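You operate a simulated robot arm through the tools that you are given. There is no shell and no other tool. Be economical: measure what you need, move in short steps, check, and stop when the job is done.

You run a simulated robot arm. Do the job below in one go: nothing can be reset, and whatever is moved stays where it is left.

## Task
Take the green bag on the top of the steel-topped table and put it away on the bag corner of the white table. Put two of the coin rolls from the top of the steel-topped table in the floor of the big open carton. Fetch the pressing board and set it on the silver drip tray. Fetch the brass bowl and set it on the silver large steel plate. Press the almond lever three times. Take the brown straw and put it in the silver steel pail. Put the saffron syrup bottle from the top of the low table on the top of the crate stand and the almond syrup bottle in the tool tray. Take the small measuring cup on the top of the low table and put it away on the top of the bin table. Open the bin lid. The order is free. Set down upright: coin roll, syrup bottle, small measuring cup.

It is judged by the outcome, as a careful person would: the job done as asked, and still so three seconds after it is handed in. It fails if anything else is knocked over, pushed out of place, dropped, spilled or broken. A push-on lid holds only when it is set on centred and level and pressed home; a screw cap is set on level and turned clockwise until tight.

## Robot
A 6-joint arm with a two-finger gripper on a trunk, on a base that drives. Base frame: it is fixed to the floor where the robot stands at the start and does not move with it; the origin is under the middle of the robot, x ahead of it, y to its left, z up. Lengths are in m, angles in rad, forces in N, time in s.
With the tool pointing down near the work surface it reaches from about 0.14 to 0.68 m from the robot's upright axis, wherever it stands. Its first joint turns from -2.897 to 2.897 rad. Places, roughly: almond lever [5.1, 4.4, 0.9]; bag corner of the white table (17x25 cm) [3.48, 1.4, 0.92]; bin lid [-0.7, 2.5, 0.5]; brass bowl (13x13x7 cm) [4.7, 5.8, 0.9]; brown straw (1x1x15 cm) [6.1, 4.3, 0.9]; coin roll [0.5, 1, 0.75]; drip tray (20x34x7 cm) [2.8, 5.7, 0.9]; floor of the big open carton [1.4, 3.3, 0.9]; green bag [0.5, 0, 0.75]; large steel plate (18x18x1 cm) [2.5, 5.8, 0.9]; pressing board (17x13x7 cm) [2.7, 3, 0.8]; small measuring cup (7x6x22 cm) [3.4, -1.3, 0.6]; steel pail (14x15x19 cm) [5.9, 4.5, 0.9]; syrup bottle [3.5, -1.5, 0.5]; tool tray (35x23 cm) [0.82, 0.84, 0.8]; top of the bin table (144x15 cm) [5.02, 4.64, 0.7]; top of the crate stand [1.6, 2.5, 0.5]. Payload 1.57 kg.
Tool frame: the origin (TCP) lies between the finger pads and is the grasp point; the fingertips stand 0.021 m ahead of it; z points along the fingers, y is the line along which they close. Largest opening 0.07 m; the body of the gripper starts 0.05 m behind the TCP.
Orientation is that of the tool frame in the base frame, as [roll, pitch, yaw] about the fixed x, y, z axes, in that order (R = Rz(yaw) Ry(pitch) Rx(roll)). With the fingers straight down and closing along the base's y, the tool's x points along the base's -x, its y along +y and its z along -z.

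## Interface
- The arm moves only by the tool drive_tool. Its arguments are lists of equal length, an entry for each row: "grip": the finger opening in m, from 0 to 0.07; "travel": the shift along the base's x, y, z in units of 30 mm (1.0 is 30 mm), a list of three; "angular": the turn, a rotation vector about the base's x, y, z in units of 4 degrees (1.0 is 4 degrees), a list of three. In form: {"grip": [grip, ...], "travel": [[x, y, z], ...], "angular": [[ax, ay, az], ...]}. A call has 1 to 20 rows; each row shifts and turns the commanded pose from where the row before left it. A call with a number of a shift or a turn outside -1 to 1 is refused whole. Rows are played at 5 a second. More than 0.05 m and 0.15 rad between two rows, or a gripper value outside its range, and nothing of the call is played. Where a pose cannot be reached the arm comes as near as it can. A force on the tool above 40 N (or 10 N above the force at the start of the call, whichever is more), or a blocked arm, ends the call early, and 0.2 s more pass. Each finger halts on what it meets, pressing with about 30 N; the grip force reading is that of the motor and also rises with nothing between the fingers. The clock runs only during rows and for 0.2 s after the last one: add rows that do not move to give the fingers time. It gives the time, the measured TCP pose, the force on the tool (base axes), the opening and the grip force at its end, in the units of the frame above (readings bear some noise), with the torque about the TCP (base axes, N m) and any sound that the robot's microphone picked up.
- Cameras (640 x 400 px; columns grow to the right, rows downward): "scene" is now at [0.006, 0.1914, 1.4629]; the picture's right is [0.37, -0.93, 0.00], its down [-0.74, -0.30, -0.60] and it looks along [0.56, 0.22, -0.80] (base axes); focal length 259 px, centre (320, 200). "wrist" rides on the gripper at [0.079, 0.004, -0.081] in the tool frame; the picture's right is [-0.05, 1.00, 0.00], its down [-0.67, -0.03, -0.74] and it looks along [-0.74, -0.04, 0.67] (tool axes); focal length 256 px, centre (320, 200).
- snapshot(camera): a new picture of that camera. The clock stands still meanwhile.
- roll_base(legs): drives the robot by 1 to 6 legs, each [ahead, left, turn to the left] in m, m and rad, along the robot's own axes; the way and the turn of a leg run together, so that a leg with both is an arc; at most 1.5 m and 3.142 rad a leg. The arm and the cameras ride along, it lands a little off, and it stops where it bumps. It gives what a move gives.
- pan_tilt(pan, tilt): turns the head with the scene camera to pan (to the left, within 2.705 rad either way) and tilt (down, from -0.506 to 1.204), counted from straight ahead of the robot. It gives what a move gives.
- point_at(camera, pixels): there is no depth. For up to 12 entries [column, row, z] of the newest picture of that camera ("zoom" is the newest enlarged one), the place [x, y] in the base frame at which the ray of that pixel passes the height z, good to about 0.002 m, but the place of the scene camera against the robot may be out by one fixed shift of up to 0.018 m in any direction. The clock stands still meanwhile.
- enlarge(camera, box): a new picture of the part [left, top, right, bottom] of that camera's present view, enlarged. The clock stands still meanwhile.
- sign_off(): hands the job in; it is judged then, once.

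Go step by step. Measure first, check grasps and placings, and put right what went wrong. The budget is 350 turns and 258 pictures, counting those below and the enlarged ones. Unless the task says otherwise, let go and move clear before handing in, and close with one line.

The tools are called after ">>>" as name(argument=value, ...) on one line, values as JSON. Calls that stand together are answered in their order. drive_tool: Moves the arm, as the interface text tells. Its arguments: {"type":"object","properties":{"grip":{"type":"array"},"travel":{"type":"array"},"angular":{"type":"array"}},"required":["grip","travel","angular"]} The other tools are called the same way: roll_base (legs) drives the base; pan_tilt (pan, tilt) turns the head that bears the scene camera; snapshot (camera) takes a picture; point_at (camera, pixels) gives the place at which the rays of pixels pass given heights; enlarge (camera, box) takes an enlarged picture of a part of a camera's view; sign_off () hands the job in.

At the start:

```text
t: 0.0
eef_pos: [0.1069, 0.388, 1.1188]
orientation: [-3.141, 0.0, -3.141]
ft_force: [-1.0, -0.3, 0.3]
ft_torque: [0.03, -0.04, 0.0]
finger_gap: 0.07
grip_force: 0.1
robot x, y, heading: [0.0002, -0.0037, -0.004]
head pan, tilt: [0.38, 0.927]
```

scene: 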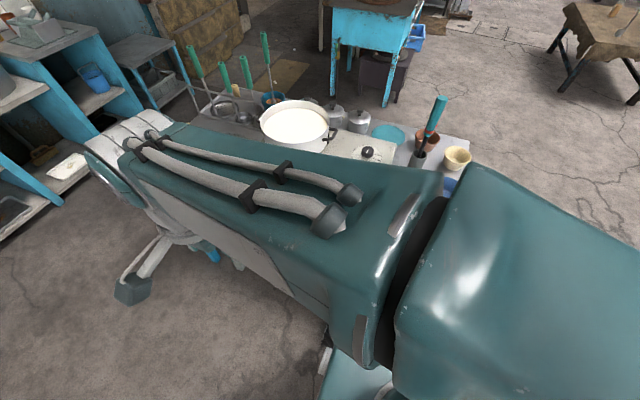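
wrist: 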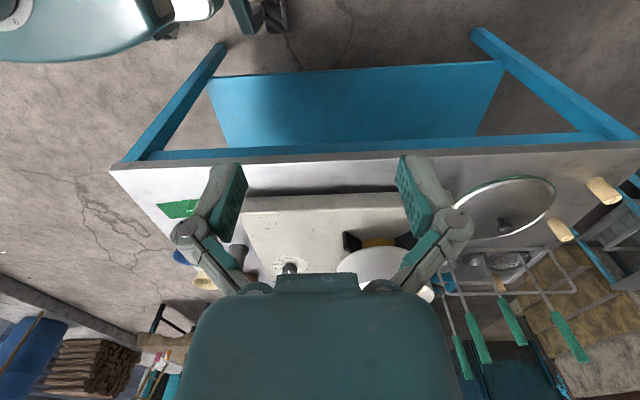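

The wrist view shows the steel-topped table with the green bag (180,208) and coin rolls (603,190), (560,230). I'll look around with the head first.

>>> pan_tilt(pan=0.0, tilt=0.3)

>>> snapshot(camera="scene")

>>> pan_tilt(pan=1.3, tilt=0.3)

>>> snapshot(camera="scene")

>>> enlarge(camera="wrist", box=[400, 120, 640, 320])

>>> point_at(camera="wrist", pixels=[[180, 208, 0.75], [603, 190, 0.75], [560, 230, 0.75], [110, 168, 0.75], [640, 145, 0.75]])

```text
t: 1.0
eef_pos: [0.1084, 0.3878, 1.1186]
orientation: [3.141, 0.002, -3.141]
ft_force: [0.3, -1.0, 1.0]
ft_torque: [-0.02, 0.0, -0.04]
finger_gap: 0.0698
grip_force: 0.0
robot x, y, heading: [-0.0041, 0.0003, 0.0]
head pan, tilt: [0.0, 0.3]
```

```text
255 pictures are left
```

scene: 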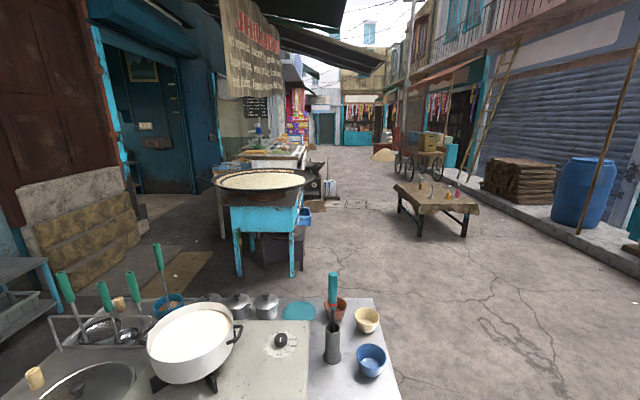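

```text
t: 2.5
eef_pos: [0.1079, 0.3867, 1.1181]
orientation: [-3.14, 0.0, 3.141]
ft_force: [-0.1, 0.8, 0.1]
ft_torque: [-0.01, 0.01, 0.0]
finger_gap: 0.0701
grip_force: 0.1
robot x, y, heading: [0.0019, -0.0019, 0.001]
head pan, tilt: [1.3, 0.3]
```

```text
254 pictures are left
```

scene: 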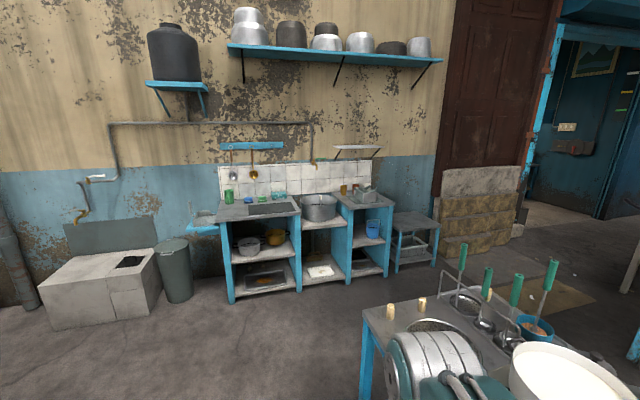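

```text
2.00 times, centred on (520, 220) of wrist
```

zoom: 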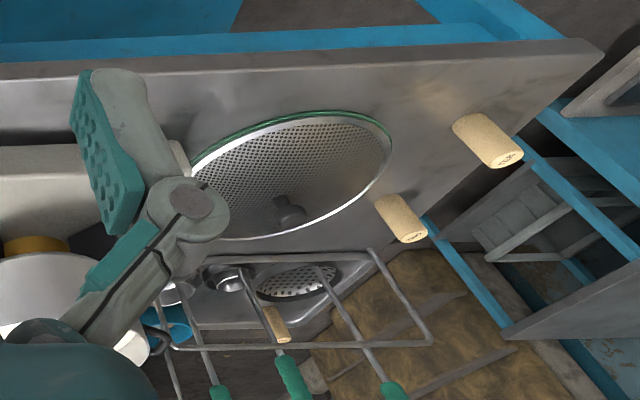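

```text
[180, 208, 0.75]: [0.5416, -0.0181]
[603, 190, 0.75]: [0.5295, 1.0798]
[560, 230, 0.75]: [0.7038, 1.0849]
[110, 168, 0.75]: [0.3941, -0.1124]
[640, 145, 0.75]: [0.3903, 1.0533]
```

Shelves, crate stand and bin are to the left, white table and low table ahead. I'll go above the green bag and look at it.

>>> drive_tool(grip=[0.07, 0.07, 0.07, 0.07, 0.07, 0.07, 0.07, 0.07, 0.07, 0.07, 0.07, 0.07, 0.07, 0.07], travel=[[0.9, -1, 0], [0.9, -1, 0], [0.9, -1, 0], [0.9, -1, 0], [0.9, -1, 0], [0.9, -1, 0], [0.9, -1, 0], [0.9, -1, 0], [0.9, -1, 0], [0.9, -1, 0], [0.9, -1, -0.5], [0.9, -1, -0.5], [0.9, -1, -0.5], [0.9, -0.6, -0.5]], angular=[[0, 0, 0], [0, 0, 0], [0, 0, 0], [0, 0, 0], [0, 0, 0], [0, 0, 0], [0, 0, 0], [0, 0, 0], [0, 0, 0], [0, 0, 0], [0, 0, 0], [0, 0, 0], [0, 0, 0], [0, 0, 0]])

>>> snapshot(camera="wrist")

>>> pan_tilt(pan=0.2, tilt=0.9)

>>> snapshot(camera="scene")

```text
t: 5.5
eef_pos: [0.4872, -0.0227, 1.0587]
orientation: [-3.141, 0.001, 3.14]
ft_force: [-1.0, -0.1, -0.1]
ft_torque: [0.01, 0.04, -0.01]
finger_gap: 0.0702
grip_force: 0.1
robot x, y, heading: [-0.0044, 0.0012, -0.0]
head pan, tilt: [1.3, 0.3]
```

```text
252 pictures are left
```

wrist: 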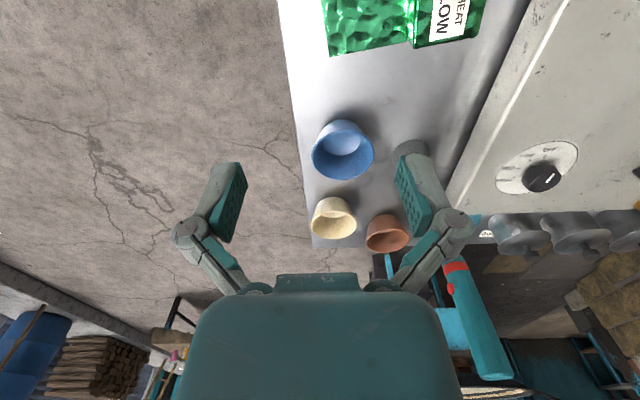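

```text
t: 6.8
eef_pos: [0.4865, -0.0224, 1.0577]
orientation: [-3.141, -0.002, 3.142]
ft_force: [-0.6, 0.8, -0.3]
ft_torque: [0.0, 0.04, 0.01]
finger_gap: 0.07
grip_force: 0.1
robot x, y, heading: [-0.0011, 0.0004, -0.004]
head pan, tilt: [0.201, 0.901]
```

```text
251 pictures are left
```

scene: 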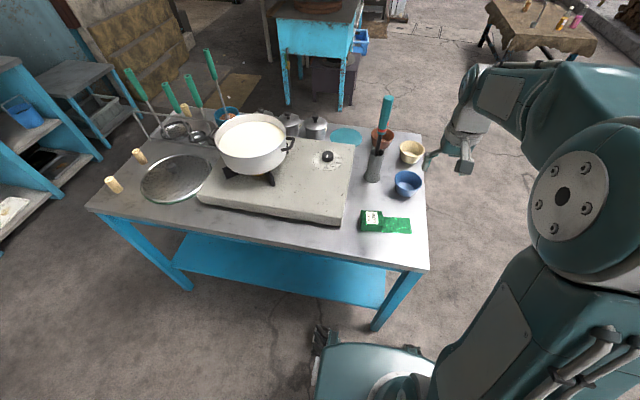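

The bag shows at (375,20)/(450,15) in the wrist picture; I'll zoom and measure it.

>>> enlarge(camera="scene", box=[330, 180, 450, 255])

>>> point_at(camera="wrist", pixels=[[322, 3, 0.75], [332, 55, 0.75], [410, 42, 0.77], [475, 38, 0.8], [482, 0, 0.8], [290, 100, 0.74], [310, 235, 0.74]])

>>> point_at(camera="scene", pixels=[[361, 231, 0.74], [411, 233, 0.74], [410, 218, 0.75], [382, 232, 0.74], [362, 210, 0.78], [428, 268, 0.74], [86, 205, 0.74]])

```text
5.33 times, centred on (390, 218) of scene
```

zoom: 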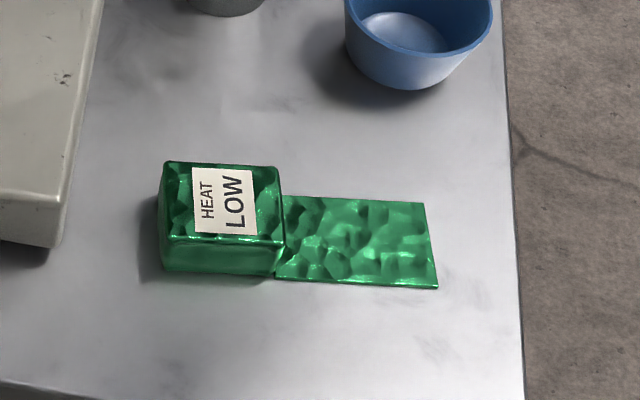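

```text
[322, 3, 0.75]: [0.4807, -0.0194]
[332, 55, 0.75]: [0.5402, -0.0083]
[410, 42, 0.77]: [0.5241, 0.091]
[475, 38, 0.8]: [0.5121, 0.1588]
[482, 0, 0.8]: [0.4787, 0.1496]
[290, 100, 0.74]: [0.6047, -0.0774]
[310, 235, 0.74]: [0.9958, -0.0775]
```

```text
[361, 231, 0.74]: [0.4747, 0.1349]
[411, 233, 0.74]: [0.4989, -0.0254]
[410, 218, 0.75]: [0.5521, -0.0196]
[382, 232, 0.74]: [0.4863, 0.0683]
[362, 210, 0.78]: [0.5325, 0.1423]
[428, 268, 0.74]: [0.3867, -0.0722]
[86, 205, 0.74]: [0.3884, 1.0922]
```

The bag is a block (about y 0.08–0.15) with a flat flap; I'll back off to view it properly with the wrist camera.

>>> drive_tool(grip=[0.07, 0.07, 0.07, 0.07, 0.07], travel=[[-1, 1, 0], [-1, 1, 0], [-1, 1, 0], [-1, 1, 0], [-1, 0.4, 0]], angular=[[0, 0, 0], [0, 0, 0], [0, 0, 0], [0, 0, 0], [0, 0, 0]])

>>> snapshot(camera="wrist")

```text
t: 8.0
eef_pos: [0.3361, 0.1133, 1.0606]
orientation: [-3.141, -0.002, -3.14]
ft_force: [-0.3, 0.1, -0.8]
ft_torque: [-0.03, 0.01, 0.02]
finger_gap: 0.0701
grip_force: 0.2
robot x, y, heading: [-0.0011, -0.0012, 0.002]
head pan, tilt: [0.201, 0.901]
```

```text
249 pictures are left
```

wrist: 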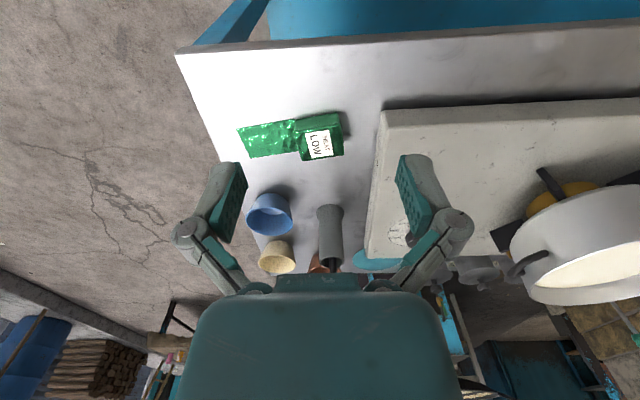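

I'll zoom on the bag and measure its block corners.

>>> enlarge(camera="wrist", box=[220, 90, 380, 190])

```text
4.00 times, centred on (300, 140) of wrist
```

zoom: 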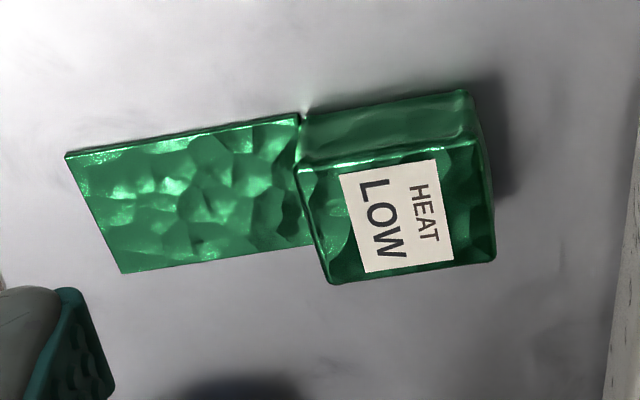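

>>> point_at(camera="zoom", pixels=[[66, 155, 0.745], [122, 272, 0.745], [300, 115, 0.745], [465, 92, 0.745], [298, 170, 0.785], [475, 142, 0.785], [330, 282, 0.785], [494, 258, 0.785]])

```text
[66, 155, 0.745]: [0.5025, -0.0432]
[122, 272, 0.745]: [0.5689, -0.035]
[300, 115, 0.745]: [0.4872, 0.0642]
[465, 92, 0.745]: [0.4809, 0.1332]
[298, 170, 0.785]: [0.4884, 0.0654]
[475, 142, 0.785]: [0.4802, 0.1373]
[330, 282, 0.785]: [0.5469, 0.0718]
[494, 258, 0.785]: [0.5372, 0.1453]
```

Block measures 59 × 73 × 40 mm, centre (0.513,0.105), turned about 0.11 rad; I'll turn the gripper to close across its narrow side and hover.

>>> drive_tool(grip=[0.07, 0.07, 0.07, 0.07, 0.07, 0.07, 0.07, 0.07, 0.07, 0.07, 0.07, 0.07, 0.07, 0.07, 0.07, 0.07, 0.07, 0.07, 0.07, 0.07], travel=[[0.295, -0.013, -0.333], [0.295, -0.013, -0.333], [0.295, -0.013, -0.333], [0.295, -0.013, -0.333], [0.295, -0.013, -0.333], [0.295, -0.013, -0.333], [0.295, -0.013, -0.333], [0.295, -0.013, -0.333], [0.295, -0.013, -0.333], [0.295, -0.013, -0.333], [0.295, -0.013, -0.333], [0.295, -0.013, -0.333], [0.295, -0.013, -0.333], [0.295, -0.013, -0.333], [0.295, -0.013, -0.333], [0.295, -0.013, -0.333], [0.295, -0.013, -0.333], [0.295, -0.013, -0.333], [0.295, -0.013, -0.333], [0.295, -0.013, -0.333]], angular=[[0, 0, -1], [0, 0, -1], [0, 0, -1], [0, 0, -1], [0, 0, -1], [0, 0, -1], [0, 0, -1], [0, 0, -1], [0, 0, -1], [0, 0, -1], [0, 0, -1], [0, 0, -1], [0, 0, -1], [0, 0, -1], [0, 0, -1], [0, 0, -1], [0, 0, -1], [0, 0, -1], [0, 0, -1], [0, 0, -1]])

>>> drive_tool(grip=[0.07, 0.07], travel=[[0, 0, 0], [0, 0, 0]], angular=[[0, 0, -0.9], [0, 0, 0]])

>>> snapshot(camera="wrist")

```text
t: 12.2
eef_pos: [0.511, 0.1006, 0.8584]
orientation: [-3.141, -0.001, 1.745]
ft_force: [-0.2, 0.7, 0.8]
ft_torque: [0.02, 0.01, 0.02]
finger_gap: 0.0701
grip_force: 0.0
robot x, y, heading: [0.0002, 0.0028, -0.002]
head pan, tilt: [0.201, 0.901]
```

```text
t: 12.8
eef_pos: [0.5113, 0.1025, 0.8582]
orientation: [3.142, 0.002, 1.684]
ft_force: [-1.1, 0.0, 0.0]
ft_torque: [-0.02, 0.02, 0.0]
finger_gap: 0.0701
grip_force: 0.0
robot x, y, heading: [-0.0019, -0.0007, -0.0]
head pan, tilt: [0.201, 0.901]
```

```text
247 pictures are left
```

wrist: 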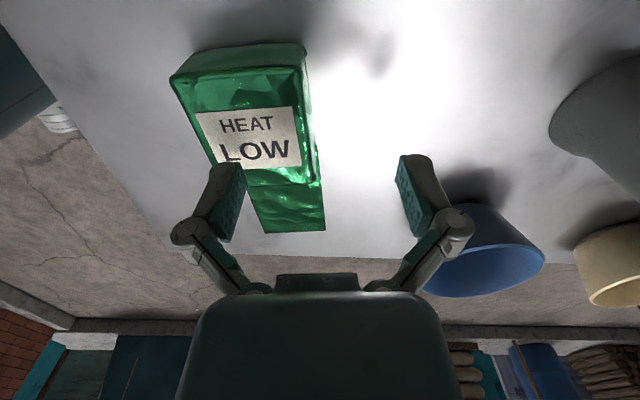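

The bag seems left of the finger line (column 245 vs 315); I'll measure its corners from here.

>>> point_at(camera="wrist", pixels=[[170, 78, 0.785], [305, 65, 0.785], [190, 50, 0.745], [303, 42, 0.745], [318, 180, 0.785], [326, 232, 0.745], [262, 233, 0.745]])

```text
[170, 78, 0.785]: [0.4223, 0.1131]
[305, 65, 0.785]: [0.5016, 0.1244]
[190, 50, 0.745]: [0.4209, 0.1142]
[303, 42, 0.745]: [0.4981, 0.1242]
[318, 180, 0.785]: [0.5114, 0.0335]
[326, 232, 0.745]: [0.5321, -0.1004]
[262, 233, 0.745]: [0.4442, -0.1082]
```

Triangulating the two wrist views, the table top is really at z≈0.80 and the bag top ≈0.834, centre (0.478,0.107). I'll shift, descend and grip.

>>> drive_tool(grip=[0.07, 0.07, 0.07, 0.07, 0.07], travel=[[0, 0, 0.7], [-0.6, 0.1, 0.3], [-0.5, 0.04, 0], [0, 0, 0], [0, 0, 0]], angular=[[0, 0, 0], [0, 0, 0], [0, 0, 0], [0, 0, 0], [0, 0, 0]])

>>> snapshot(camera="wrist")

```text
t: 14.0
eef_pos: [0.4792, 0.1067, 0.8893]
orientation: [-3.14, 0.002, 1.682]
ft_force: [0.0, -0.1, -1.2]
ft_torque: [0.01, -0.02, -0.03]
finger_gap: 0.0702
grip_force: 0.1
robot x, y, heading: [-0.0015, -0.0024, 0.005]
head pan, tilt: [0.201, 0.901]
```

```text
246 pictures are left
```

wrist: 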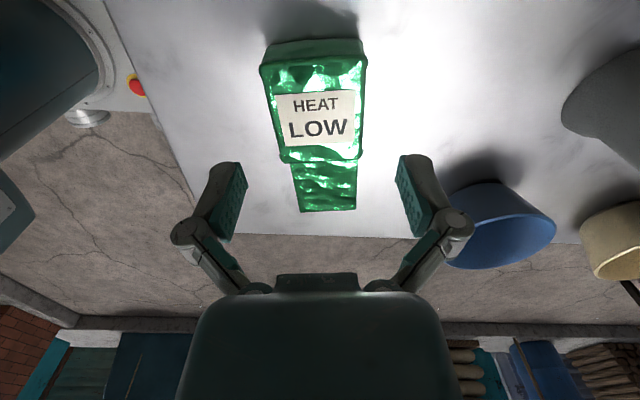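

The bag is now centred on the finger line; descend and close.

>>> drive_tool(grip=[0.07, 0.07, 0.07, 0.07, 0.03, 0.03, 0.03, 0.03], travel=[[0, 0, -0.7], [0, 0, -0.7], [0, 0, -0.7], [0, 0, 0], [0, 0, 0], [0, 0, 0], [0, 0, 0], [0, 0, 0]], angular=[[0, 0, 0], [0, 0, 0], [0, 0, 0], [0, 0, 0], [0, 0, 0], [0, 0, 0], [0, 0, 0], [0, 0, 0]])

>>> drive_tool(grip=[0.03, 0.03, 0.03, 0.03, 0.03, 0.03], travel=[[0, 0, 1], [0, 0, 1], [0, 0, 1], [0, 0, 1], [0, 0, 1], [0, 0, 1]], angular=[[0, 0, 0], [0, 0, 0], [0, 0, 0], [0, 0, 0], [0, 0, 0], [0, 0, 0]])

>>> snapshot(camera="wrist")

```text
t: 15.8
eef_pos: [0.4797, 0.1061, 0.8258]
orientation: [-3.141, 0.002, 1.683]
ft_force: [-1.0, -0.4, 3.2]
ft_torque: [-0.04, -0.1, 0.01]
finger_gap: 0.0576
grip_force: 30.2
robot x, y, heading: [0.0016, 0.0012, -0.0]
head pan, tilt: [0.201, 0.901]
```

```text
t: 17.2
eef_pos: [0.4789, 0.1067, 1.0049]
orientation: [-3.139, 0.002, 1.683]
ft_force: [-0.1, 0.0, 0.1]
ft_torque: [0.0, -0.01, -0.04]
finger_gap: 0.0301
grip_force: 0.1
robot x, y, heading: [0.0008, -0.0025, 0.002]
head pan, tilt: [0.201, 0.901]
```

```text
245 pictures are left
```

wrist: 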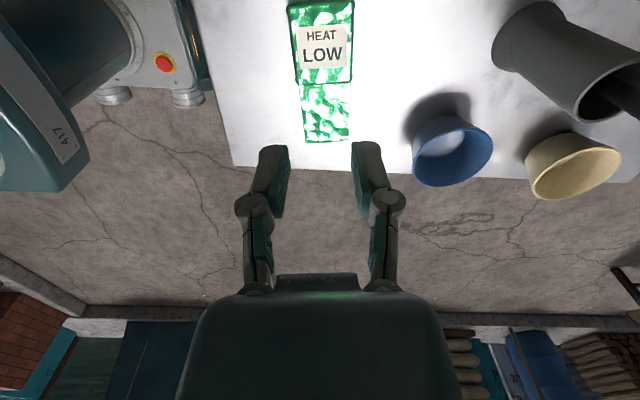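

The fingers met something 58 mm wide but slipped off on the lift; I'll re-measure where the bag stands.

>>> point_at(camera="wrist", pixels=[[288, 6, 0.834], [355, 3, 0.834], [296, 80, 0.834], [350, 80, 0.834], [304, 142, 0.8], [350, 138, 0.8]])

>>> enlarge(camera="scene", box=[320, 160, 480, 260])

```text
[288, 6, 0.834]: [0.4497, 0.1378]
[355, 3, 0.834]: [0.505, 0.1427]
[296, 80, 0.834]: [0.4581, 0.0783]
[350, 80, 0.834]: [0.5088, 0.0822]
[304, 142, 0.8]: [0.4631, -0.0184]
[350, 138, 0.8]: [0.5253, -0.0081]
```

```text
4.00 times, centred on (400, 210) of scene
```

zoom: 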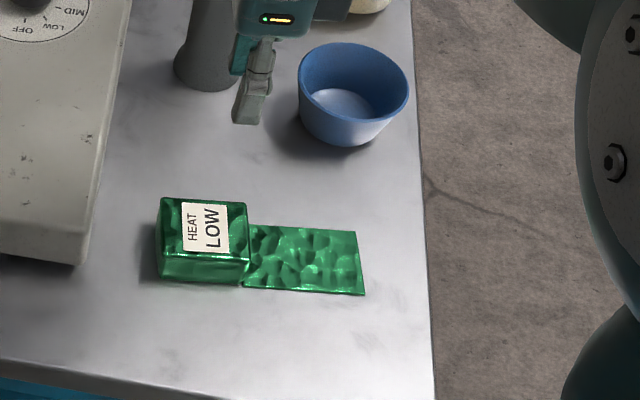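

The bag hardly moved (centre now ≈(0.479,0.110)); probably I gripped only its rounded top. I'll go lower, feeling for the table.

>>> drive_tool(grip=[0.07, 0.07, 0.07, 0.07, 0.07, 0.07, 0.07], travel=[[0, 0.1, -1], [0, 0, -1], [0, 0, -1], [0, 0, -1], [0, 0, -1], [0, 0, -1], [0, 0, -0.3]], angular=[[0, 0, 0], [0, 0, 0], [0, 0, 0], [0, 0, 0], [0, 0, 0], [0, 0, 0], [0, 0, 0]])

>>> snapshot(camera="wrist")

```text
t: 18.8
eef_pos: [0.478, 0.1086, 0.8162]
orientation: [3.141, 0.0, 1.682]
ft_force: [-0.3, -0.6, 0.2]
ft_torque: [-0.01, -0.03, 0.03]
finger_gap: 0.07
grip_force: 0.0
robot x, y, heading: [-0.001, 0.003, -0.0]
head pan, tilt: [0.201, 0.901]
```

```text
243 pictures are left
```

wrist: 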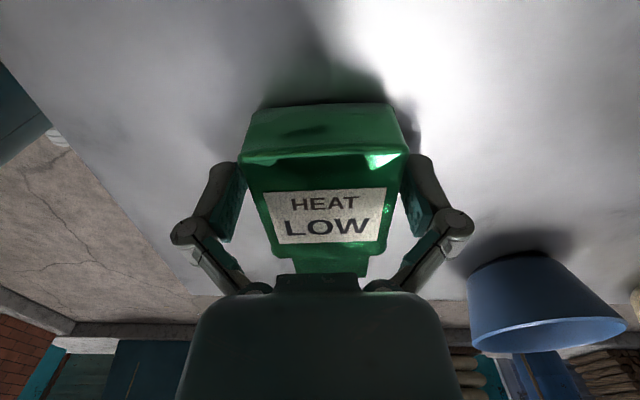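

The fingers straddle the block and touch nothing yet; descend in small steps then close.

>>> drive_tool(grip=[0.07, 0.07, 0.07, 0.07], travel=[[0, 0, -0.15], [0, 0, -0.15], [0, 0, -0.15], [0, 0, 0]], angular=[[0, 0, 0], [0, 0, 0], [0, 0, 0], [0, 0, 0]])

>>> snapshot(camera="wrist")

```text
t: 19.6
eef_pos: [0.479, 0.1103, 0.8091]
orientation: [3.141, 0.0, 1.682]
ft_force: [-7.1, -0.8, 18.4]
ft_torque: [-0.01, 0.48, -0.08]
finger_gap: 0.0701
grip_force: 0.5
robot x, y, heading: [-0.0025, -0.0002, 0.001]
head pan, tilt: [0.201, 0.901]
stopped in row 3: the force on the tool passed its limit at 50 N (the readings are from after the stop); the commanded pose is now the measured one
```

```text
242 pictures are left
```

wrist: 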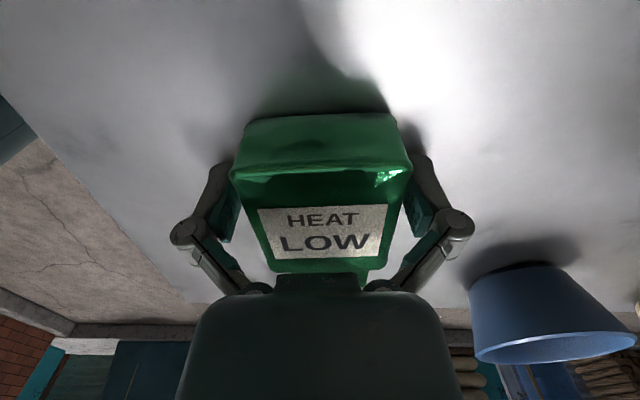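

Table contact: top at z≈0.788. Raise slightly, close and lift slowly.

>>> drive_tool(grip=[0.07, 0.07, 0.02, 0.02, 0.02, 0.02], travel=[[0, 0, 0.1], [0, 0, 0], [0, 0, 0], [0, 0, 0], [0, 0, 0], [0, 0, 0]], angular=[[0, 0, 0], [0, 0, 0], [0, 0, 0], [0, 0, 0], [0, 0, 0], [0, 0, 0]])

>>> drive_tool(grip=[0.02, 0.02, 0.02], travel=[[0, 0, 0.2], [0, 0, 0.2], [0, 0, 0.2]], angular=[[0, 0, 0], [0, 0, 0], [0, 0, 0]])

>>> snapshot(camera="wrist")

```text
t: 20.4
eef_pos: [0.4783, 0.1098, 0.8139]
orientation: [3.141, 0.0, 1.685]
ft_force: [-9.6, -0.2, 18.4]
ft_torque: [-0.18, 0.12, -0.09]
finger_gap: 0.0575
grip_force: 31.9
robot x, y, heading: [-0.0032, 0.0008, -0.002]
head pan, tilt: [0.201, 0.901]
stopped in row 3: the force on the tool passed its limit at 52 N (the readings are from after the stop); the commanded pose is now the measured one
```

```text
t: 21.2
eef_pos: [0.4811, 0.1099, 0.8304]
orientation: [3.141, 0.001, 1.68]
ft_force: [0.8, 0.3, -0.5]
ft_torque: [0.03, 0.03, -0.04]
finger_gap: 0.0572
grip_force: 29.9
robot x, y, heading: [0.0005, -0.0032, -0.002]
head pan, tilt: [0.201, 0.901]
```

```text
241 pictures are left
```

wrist: 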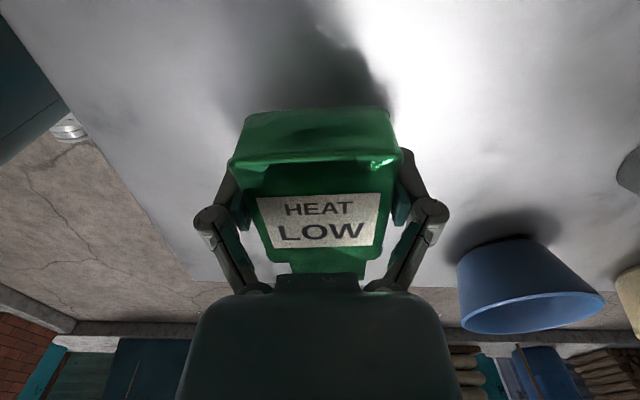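

The bag came up with the hand (unchanged in the picture, shadow moved). Lift more and check.

>>> drive_tool(grip=[0.02, 0.02, 0.02, 0.02, 0.02, 0.02, 0.02, 0.02], travel=[[0, 0, 0.6], [0, 0, 1], [0, 0, 1], [0, 0, 1], [0, 0, 1], [0, 0, 1], [0, 0, 1], [0, 0, 1]], angular=[[0, 0, 0], [0, 0, 0], [0, 0, 0], [0, 0, 0], [0, 0, 0], [0, 0, 0], [0, 0, 0], [0, 0, 0]])

>>> snapshot(camera="wrist")

>>> pan_tilt(pan=0.45, tilt=0.45)

>>> snapshot(camera="scene")

```text
t: 23.0
eef_pos: [0.4816, 0.1093, 1.0596]
orientation: [-3.139, -0.001, 1.682]
ft_force: [-0.6, -0.6, -1.5]
ft_torque: [0.0, 0.02, 0.02]
finger_gap: 0.0571
grip_force: 30.6
robot x, y, heading: [-0.0018, 0.0006, -0.001]
head pan, tilt: [0.201, 0.901]
```

```text
240 pictures are left
```

wrist: 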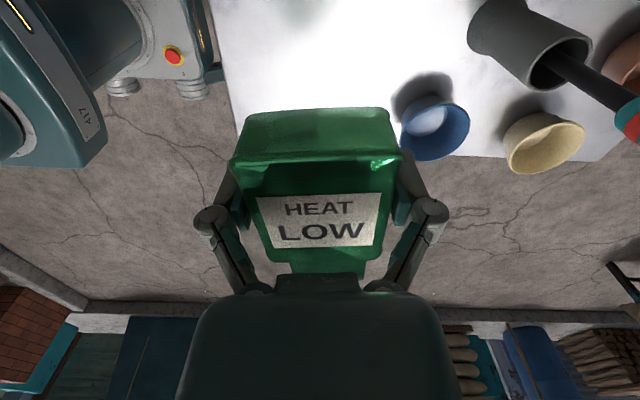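

```text
t: 23.9
eef_pos: [0.4817, 0.1095, 1.0592]
orientation: [-3.142, 0.0, 1.681]
ft_force: [-0.3, 0.0, -1.3]
ft_torque: [0.03, -0.02, 0.02]
finger_gap: 0.0573
grip_force: 30.1
robot x, y, heading: [0.0016, -0.003, -0.002]
head pan, tilt: [0.45, 0.45]
```

```text
239 pictures are left
```

scene: 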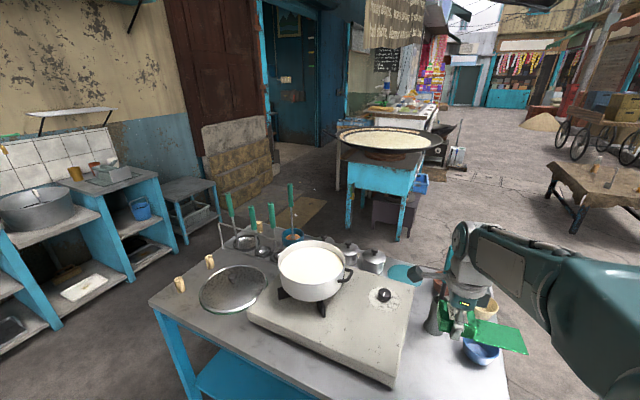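

The bag is held well. Next I'll find floor positions of obstacles to plan the drive to the white table.

>>> point_at(camera="scene", pixels=[[347, 228, 0], [408, 240, 0], [425, 193, 0], [572, 232, 0], [455, 180, 0], [270, 170, 0], [330, 165, 0], [120, 285, 0], [187, 245, 0], [215, 220, 0], [440, 155, 0.9]])

>>> enlarge(camera="scene", box=[320, 60, 520, 200])

```text
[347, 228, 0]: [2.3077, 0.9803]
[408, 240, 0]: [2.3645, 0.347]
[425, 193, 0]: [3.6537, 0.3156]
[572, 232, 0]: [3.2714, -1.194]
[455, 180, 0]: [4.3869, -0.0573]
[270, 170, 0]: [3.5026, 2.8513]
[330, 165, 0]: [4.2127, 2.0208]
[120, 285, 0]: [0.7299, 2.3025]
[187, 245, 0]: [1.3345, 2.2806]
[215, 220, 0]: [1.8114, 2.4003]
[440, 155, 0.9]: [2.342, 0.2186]
```

```text
2.86 times, centred on (420, 130) of scene
```

zoom: 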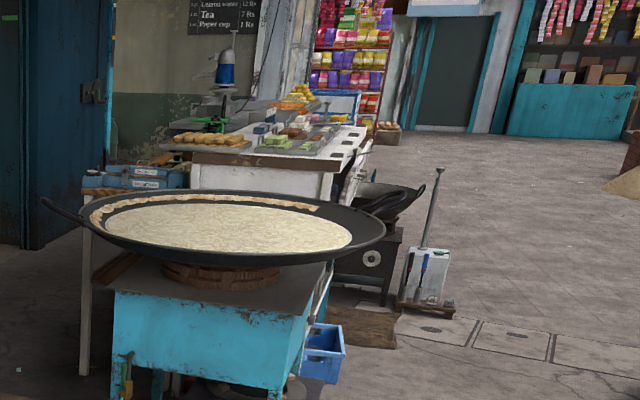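

The wok stand occupies about x 2.3–2.9, y 0.35–1.0, with the white table behind. I'll tuck the arm and drive around the left side of the steel table.

>>> drive_tool(grip=[0.02, 0.02, 0.02, 0.02, 0.02, 0.02, 0.02], travel=[[-1, -0.5, 0.5], [-1, -0.5, 0.5], [-1, -0.5, 0.5], [-1, -0.5, 0], [-1, -0.5, 0], [-1, -0.5, 0], [-0.5, -0.5, 0]], angular=[[0, 0, 0], [0, 0, 0], [0, 0, 0], [0, 0, 0], [0, 0, 0], [0, 0, 0], [0, 0, 0]])

>>> roll_base(legs=[[-0.2, 0, 0], [0, 1.4, 0], [0, 0.3, 0], [1.2, 0, 0]])

>>> pan_tilt(pan=0.0, tilt=0.4)

>>> snapshot(camera="scene")

```text
t: 25.5
eef_pos: [0.2837, 0.0059, 1.1056]
orientation: [3.14, -0.001, 1.681]
ft_force: [0.1, -0.2, -1.1]
ft_torque: [0.01, 0.0, 0.05]
finger_gap: 0.0573
grip_force: 29.9
robot x, y, heading: [0.0019, 0.0021, 0.002]
head pan, tilt: [0.45, 0.45]
```

```text
t: 41.0
eef_pos: [1.2302, 1.779, 1.1071]
orientation: [-3.14, 0.0, 1.719]
ft_force: [-0.2, 0.4, -1.3]
ft_torque: [-0.01, 0.0, 0.03]
finger_gap: 0.0569
grip_force: 29.6
robot x, y, heading: [0.9502, 1.7586, 0.041]
head pan, tilt: [0.45, 0.45]
```

```text
t: 41.9
eef_pos: [1.2304, 1.7781, 1.1054]
orientation: [-3.141, 0.0, 1.718]
ft_force: [0.0, 0.8, -0.8]
ft_torque: [0.0, 0.01, 0.0]
finger_gap: 0.0571
grip_force: 30.0
robot x, y, heading: [0.9455, 1.7616, 0.036]
head pan, tilt: [0.0, 0.4]
```

```text
237 pictures are left
```

scene: 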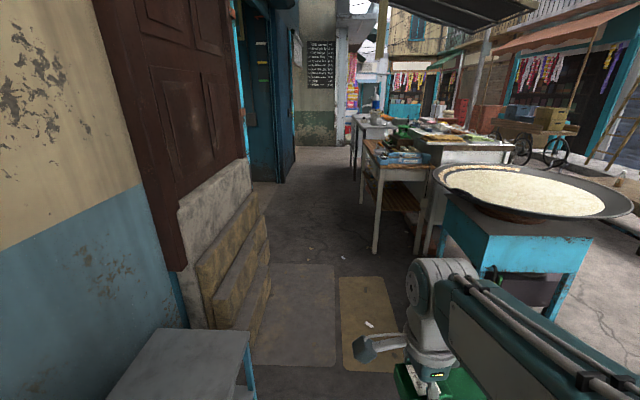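

The way is clear along the left; there's a wooden side table at (390,170) against the white table. Zoom and measure.

>>> enlarge(camera="scene", box=[330, 80, 530, 260])

>>> point_at(camera="scene", pixels=[[375, 253, 0], [415, 252, 0], [353, 178, 0], [365, 210, 0], [185, 325, 0], [250, 345, 0], [270, 280, 0], [290, 175, 0], [250, 185, 0], [435, 190, 1.0], [490, 270, 0]])

```text
2.22 times, centred on (430, 170) of scene
```

zoom: 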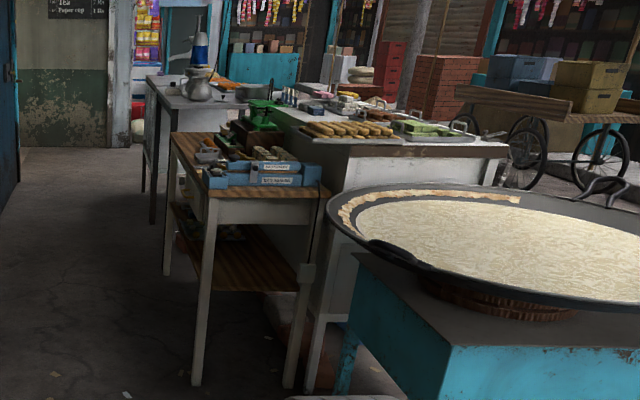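

```text
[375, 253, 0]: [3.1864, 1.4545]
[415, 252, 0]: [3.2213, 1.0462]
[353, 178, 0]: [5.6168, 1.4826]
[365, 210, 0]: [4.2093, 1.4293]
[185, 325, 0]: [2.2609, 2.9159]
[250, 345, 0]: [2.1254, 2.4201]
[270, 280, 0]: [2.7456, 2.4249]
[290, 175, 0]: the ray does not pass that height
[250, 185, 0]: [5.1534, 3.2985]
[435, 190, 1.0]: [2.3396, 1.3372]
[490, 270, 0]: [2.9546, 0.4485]
```

The wooden-topped table with white legs covers roughly x 3.2–4.2, y 1.05–1.45. I'll drive nearer and look.

>>> roll_base(legs=[[0, 0.1, -0.04], [1.4, 0, 0], [0.2, 0, 0]])

>>> pan_tilt(pan=-0.65, tilt=0.55)

>>> snapshot(camera="scene")

```text
t: 51.0
eef_pos: [2.8467, 1.8597, 1.1055]
orientation: [-3.141, 0.001, 1.674]
ft_force: [-0.3, -0.2, -1.3]
ft_torque: [0.01, -0.02, -0.03]
finger_gap: 0.0572
grip_force: 29.9
robot x, y, heading: [2.5637, 1.8566, -0.012]
head pan, tilt: [0.0, 0.4]
```

```text
t: 52.0
eef_pos: [2.8465, 1.8588, 1.1054]
orientation: [3.14, 0.0, 1.673]
ft_force: [0.2, 0.1, -0.6]
ft_torque: [0.01, -0.01, -0.01]
finger_gap: 0.0571
grip_force: 30.4
robot x, y, heading: [2.5623, 1.8559, -0.011]
head pan, tilt: [-0.649, 0.55]
```

```text
235 pictures are left
```

scene: 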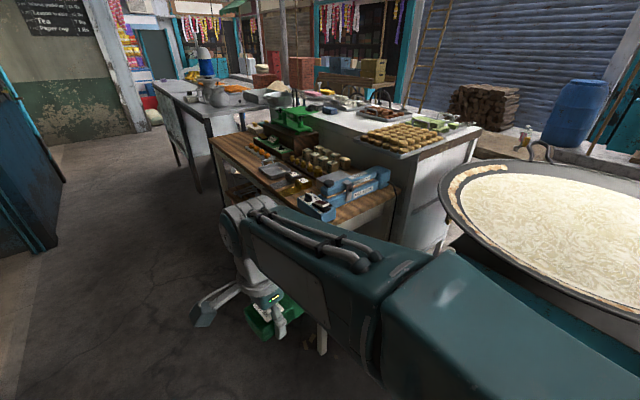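

The table top is now visible; zoom for the free corner.

>>> enlarge(camera="scene", box=[190, 90, 430, 240])

>>> point_at(camera="scene", pixels=[[212, 142, 0.92], [300, 215, 0.92], [345, 222, 0.92], [395, 187, 0.92], [315, 200, 0.92], [240, 140, 0.92], [323, 352, 0]])

```text
2.67 times, centred on (310, 165) of scene
```

zoom: 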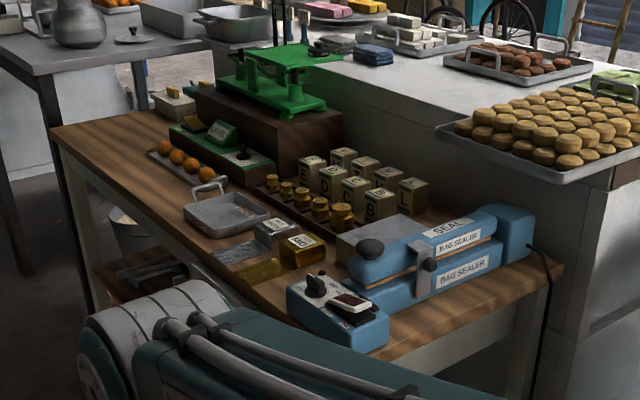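

```text
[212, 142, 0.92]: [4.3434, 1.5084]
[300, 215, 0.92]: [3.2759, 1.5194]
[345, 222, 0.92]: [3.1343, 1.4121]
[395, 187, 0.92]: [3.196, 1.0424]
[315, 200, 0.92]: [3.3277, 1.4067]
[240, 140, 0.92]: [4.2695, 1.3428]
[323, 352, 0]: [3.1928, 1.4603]
```

The gold and silver foil packets at (245,260),(300,245) look like other bags: that's the bag corner. Drive closer and look down at it.

>>> roll_base(legs=[[0.6, 0.1, 0.01]])

>>> pan_tilt(pan=-1.2, tilt=0.8)

>>> snapshot(camera="scene")

```text
t: 55.5
eef_pos: [3.468, 1.9524, 1.1061]
orientation: [-3.141, -0.001, 1.679]
ft_force: [0.6, -0.2, -1.3]
ft_torque: [0.0, -0.01, 0.0]
finger_gap: 0.0572
grip_force: 29.9
robot x, y, heading: [3.1817, 1.947, -0.005]
head pan, tilt: [-0.649, 0.55]
```

```text
t: 56.5
eef_pos: [3.4673, 1.9542, 1.1062]
orientation: [-3.14, -0.001, 1.679]
ft_force: [0.4, 0.0, -0.9]
ft_torque: [-0.02, -0.01, -0.02]
finger_gap: 0.0572
grip_force: 30.4
robot x, y, heading: [3.1862, 1.9459, -0.001]
head pan, tilt: [-1.201, 0.799]
```

```text
233 pictures are left
```

scene: 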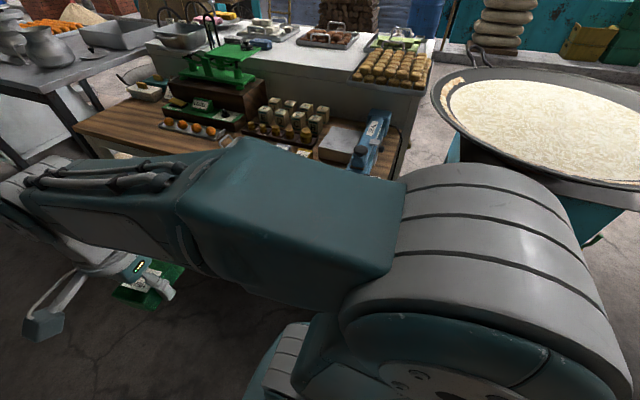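

The arm blocks the view. I'll use the wrist camera, which looks toward the table: shift the tool up and toward -x.

>>> drive_tool(grip=[0.02, 0.02, 0.02, 0.02, 0.02, 0.02, 0.02], travel=[[-0.3, -1, 0.7], [-0.3, -1, 0.7], [-0.3, -1, 0.7], [-0.3, -1, 0.7], [-0.3, -1, 0.7], [-0.3, -0.5, 0.7], [0, 0, 0]], angular=[[0, 0, 0], [0, 0, 0], [0, 0, 0], [0, 0, 0], [0, 0, 0], [0, 0, 0], [0, 0, 0]])

>>> snapshot(camera="wrist")

>>> snapshot(camera="scene")

```text
t: 58.1
eef_pos: [3.4108, 1.7865, 1.2306]
orientation: [-3.141, 0.0, 1.679]
ft_force: [0.6, 0.3, -0.7]
ft_torque: [0.03, 0.01, 0.02]
finger_gap: 0.057
grip_force: 29.8
robot x, y, heading: [3.1846, 1.9474, -0.008]
head pan, tilt: [-1.201, 0.799]
```

```text
232 pictures are left
```

wrist: 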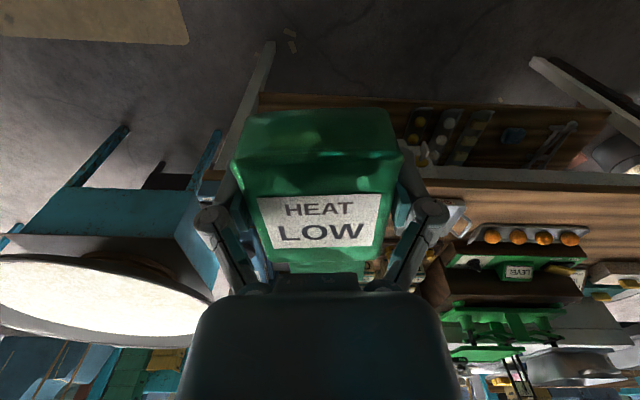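

```text
231 pictures are left
```

scene: 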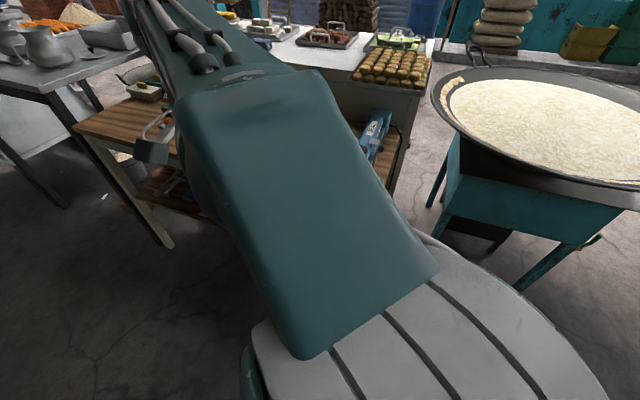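

I'll retract and turn the robot around so the table is on the head camera's clear left side.

>>> drive_tool(grip=[0.02, 0.02, 0.02, 0.02, 0.02, 0.02], travel=[[0.3, 1, -0.7], [0.3, 1, -0.7], [0.3, 1, -0.7], [0.3, 1, -0.7], [0.3, 1, -0.7], [0.3, 0.5, -0.7]], angular=[[0, 0, 0], [0, 0, 0], [0, 0, 0], [0, 0, 0], [0, 0, 0], [0, 0, 0]])

>>> roll_base(legs=[[0.35, 0.05, 0], [0, 0, 1.57], [0, 0, 1.57]])

>>> pan_tilt(pan=1.5, tilt=0.8)

>>> snapshot(camera="scene")

```text
t: 59.5
eef_pos: [3.4652, 1.9501, 1.1028]
orientation: [3.14, 0.0, 1.679]
ft_force: [-0.1, -0.4, -1.8]
ft_torque: [0.03, 0.0, -0.03]
finger_gap: 0.0571
grip_force: 29.7
robot x, y, heading: [3.186, 1.9467, -0.004]
head pan, tilt: [-1.201, 0.799]
```

```text
t: 69.4
eef_pos: [3.2439, 1.9945, 1.1037]
orientation: [-3.141, 0.0, -1.466]
ft_force: [-0.2, 1.4, -0.7]
ft_torque: [-0.01, 0.02, -0.01]
finger_gap: 0.0575
grip_force: 30.0
robot x, y, heading: [3.5267, 1.9939, 3.136]
head pan, tilt: [-1.201, 0.799]
```

```text
t: 71.8
eef_pos: [3.2439, 1.9921, 1.1021]
orientation: [3.141, -0.002, -1.466]
ft_force: [0.3, 0.6, -1.4]
ft_torque: [-0.01, -0.01, -0.01]
finger_gap: 0.0571
grip_force: 29.7
robot x, y, heading: [3.5254, 1.9954, 3.134]
head pan, tilt: [1.499, 0.799]
```

```text
230 pictures are left
```

scene: 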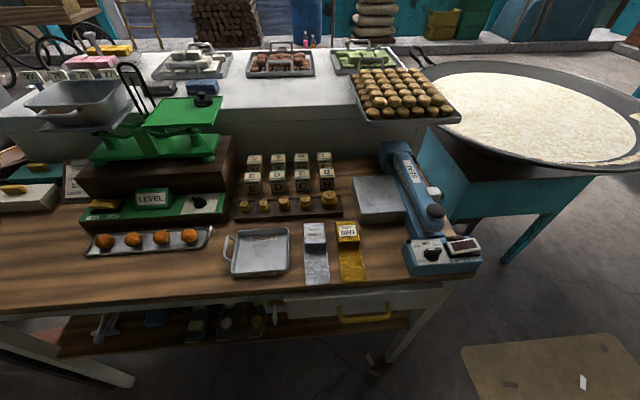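

Clear view: silver tray (260,252), silver bag (315,250), gold bag (350,250). Locate the corner (3.48,1.4) among them.

>>> point_at(camera="scene", pixels=[[315, 280, 0.92], [352, 280, 0.92], [315, 228, 0.92], [348, 228, 0.92], [380, 260, 0.92], [230, 275, 0.92], [290, 272, 0.92], [405, 270, 0.92], [320, 290, 0.92], [470, 278, 0.92], [375, 225, 0.92], [4, 312, 0.92]])

>>> enlarge(camera="scene", box=[220, 190, 480, 310])

```text
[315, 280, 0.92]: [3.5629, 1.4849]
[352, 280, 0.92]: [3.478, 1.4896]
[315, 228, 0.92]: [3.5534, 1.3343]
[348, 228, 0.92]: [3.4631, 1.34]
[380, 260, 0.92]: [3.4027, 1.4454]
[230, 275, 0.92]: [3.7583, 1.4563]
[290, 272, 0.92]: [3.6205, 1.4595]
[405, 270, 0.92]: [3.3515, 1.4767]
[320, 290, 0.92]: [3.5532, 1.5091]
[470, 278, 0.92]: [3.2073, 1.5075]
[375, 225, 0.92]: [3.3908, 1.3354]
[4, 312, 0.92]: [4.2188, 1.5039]
```

```text
2.46 times, centred on (350, 250) of scene
```

zoom: 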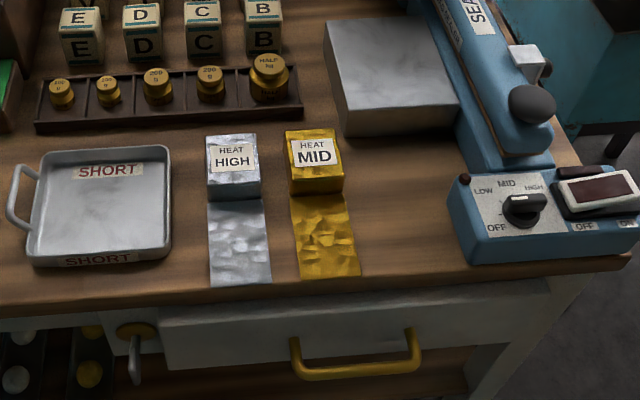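

The free slot is between the gold bag and the sealer's control box. Measure its bounds.

>>> point_at(camera="zoom", pixels=[[343, 190, 0.92], [362, 275, 0.92], [287, 195, 0.92], [470, 264, 0.92], [450, 205, 0.92], [345, 137, 0.92], [460, 118, 0.92], [350, 290, 0.92], [340, 150, 0.95], [299, 278, 0.92], [271, 283, 0.92]])

```text
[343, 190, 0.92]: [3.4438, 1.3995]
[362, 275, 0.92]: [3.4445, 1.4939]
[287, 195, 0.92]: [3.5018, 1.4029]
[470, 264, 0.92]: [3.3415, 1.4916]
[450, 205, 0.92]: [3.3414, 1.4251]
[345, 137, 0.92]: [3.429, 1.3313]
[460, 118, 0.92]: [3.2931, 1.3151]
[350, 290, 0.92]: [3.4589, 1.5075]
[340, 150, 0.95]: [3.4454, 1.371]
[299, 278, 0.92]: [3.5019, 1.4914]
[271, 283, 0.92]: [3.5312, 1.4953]
```

Slot x 3.342–3.444 (10 cm); bag is 5.7 cm. I'll bring the bag over about (3.398,1.38), flap toward the table's front edge, and check with the wrist camera.

>>> drive_tool(grip=[0.02, 0.02, 0.02, 0.02, 0.02, 0.02, 0.02, 0.02, 0.02, 0.02, 0.02, 0.02, 0.02, 0.02, 0.02, 0.02, 0.02, 0.02, 0.02, 0.02], travel=[[0.257, -1, 0], [0.257, -1, 0], [0.257, -1, 0], [0.257, -1, 0], [0.257, -1, 0], [0.257, -1, 0], [0.257, -1, 0], [0.257, -1, 0], [0.257, -1, 0], [0.257, -1, 0], [0.257, -1, 0], [0.257, -1, 0], [0.257, -1, 0], [0.257, -1, 0], [0.257, -1, 0], [0.257, -1, 0], [0.257, -1, 0], [0.257, -1, 0], [0.257, -1, 0], [0.257, -1, 0]], angular=[[0, 0, -0.075], [0, 0, -0.075], [0, 0, -0.075], [0, 0, -0.075], [0, 0, -0.075], [0, 0, -0.075], [0, 0, -0.075], [0, 0, -0.075], [0, 0, -0.075], [0, 0, -0.075], [0, 0, -0.075], [0, 0, -0.075], [0, 0, -0.075], [0, 0, -0.075], [0, 0, -0.075], [0, 0, -0.075], [0, 0, -0.075], [0, 0, -0.075], [0, 0, -0.075], [0, 0, -0.075]])

>>> snapshot(camera="wrist")

>>> snapshot(camera="scene")

```text
t: 76.0
eef_pos: [3.3986, 1.3931, 1.1036]
orientation: [3.141, 0.001, -1.572]
ft_force: [-0.8, 0.4, -1.6]
ft_torque: [0.02, 0.0, 0.01]
finger_gap: 0.0571
grip_force: 30.0
robot x, y, heading: [3.5244, 1.9914, 3.134]
head pan, tilt: [1.499, 0.799]
```

```text
228 pictures are left
```

wrist: 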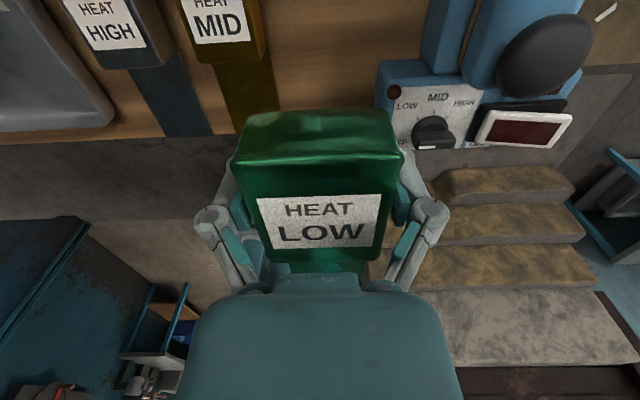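

```text
227 pictures are left
```

scene: 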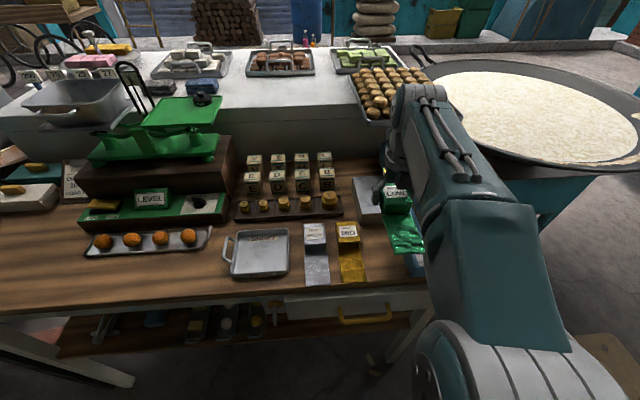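

Measure gold flap and control box with the wrist camera at table height.

>>> point_at(camera="wrist", pixels=[[277, 112, 0.92], [266, 50, 0.92], [250, 0, 0.95], [376, 65, 0.92], [384, 105, 0.92], [376, 65, 0.96], [300, 135, 0.92], [420, 62, 0.96], [165, 137, 0.92], [135, 75, 0.92]])

>>> enlarge(camera="wrist", box=[120, 0, 520, 250])

```text
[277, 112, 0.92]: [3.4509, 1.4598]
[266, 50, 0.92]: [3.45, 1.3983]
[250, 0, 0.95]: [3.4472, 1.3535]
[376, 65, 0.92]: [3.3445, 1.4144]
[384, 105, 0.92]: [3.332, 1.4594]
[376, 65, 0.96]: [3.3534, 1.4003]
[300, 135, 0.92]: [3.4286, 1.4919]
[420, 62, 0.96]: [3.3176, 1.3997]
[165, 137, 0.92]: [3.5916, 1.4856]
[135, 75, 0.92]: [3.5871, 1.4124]
```

```text
1.60 times, centred on (320, 125) of wrist
```

zoom: 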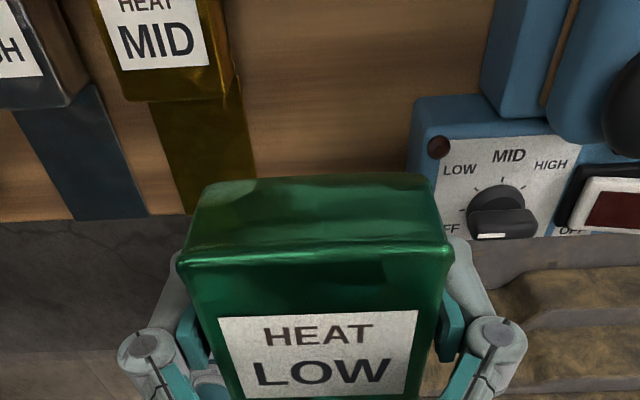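

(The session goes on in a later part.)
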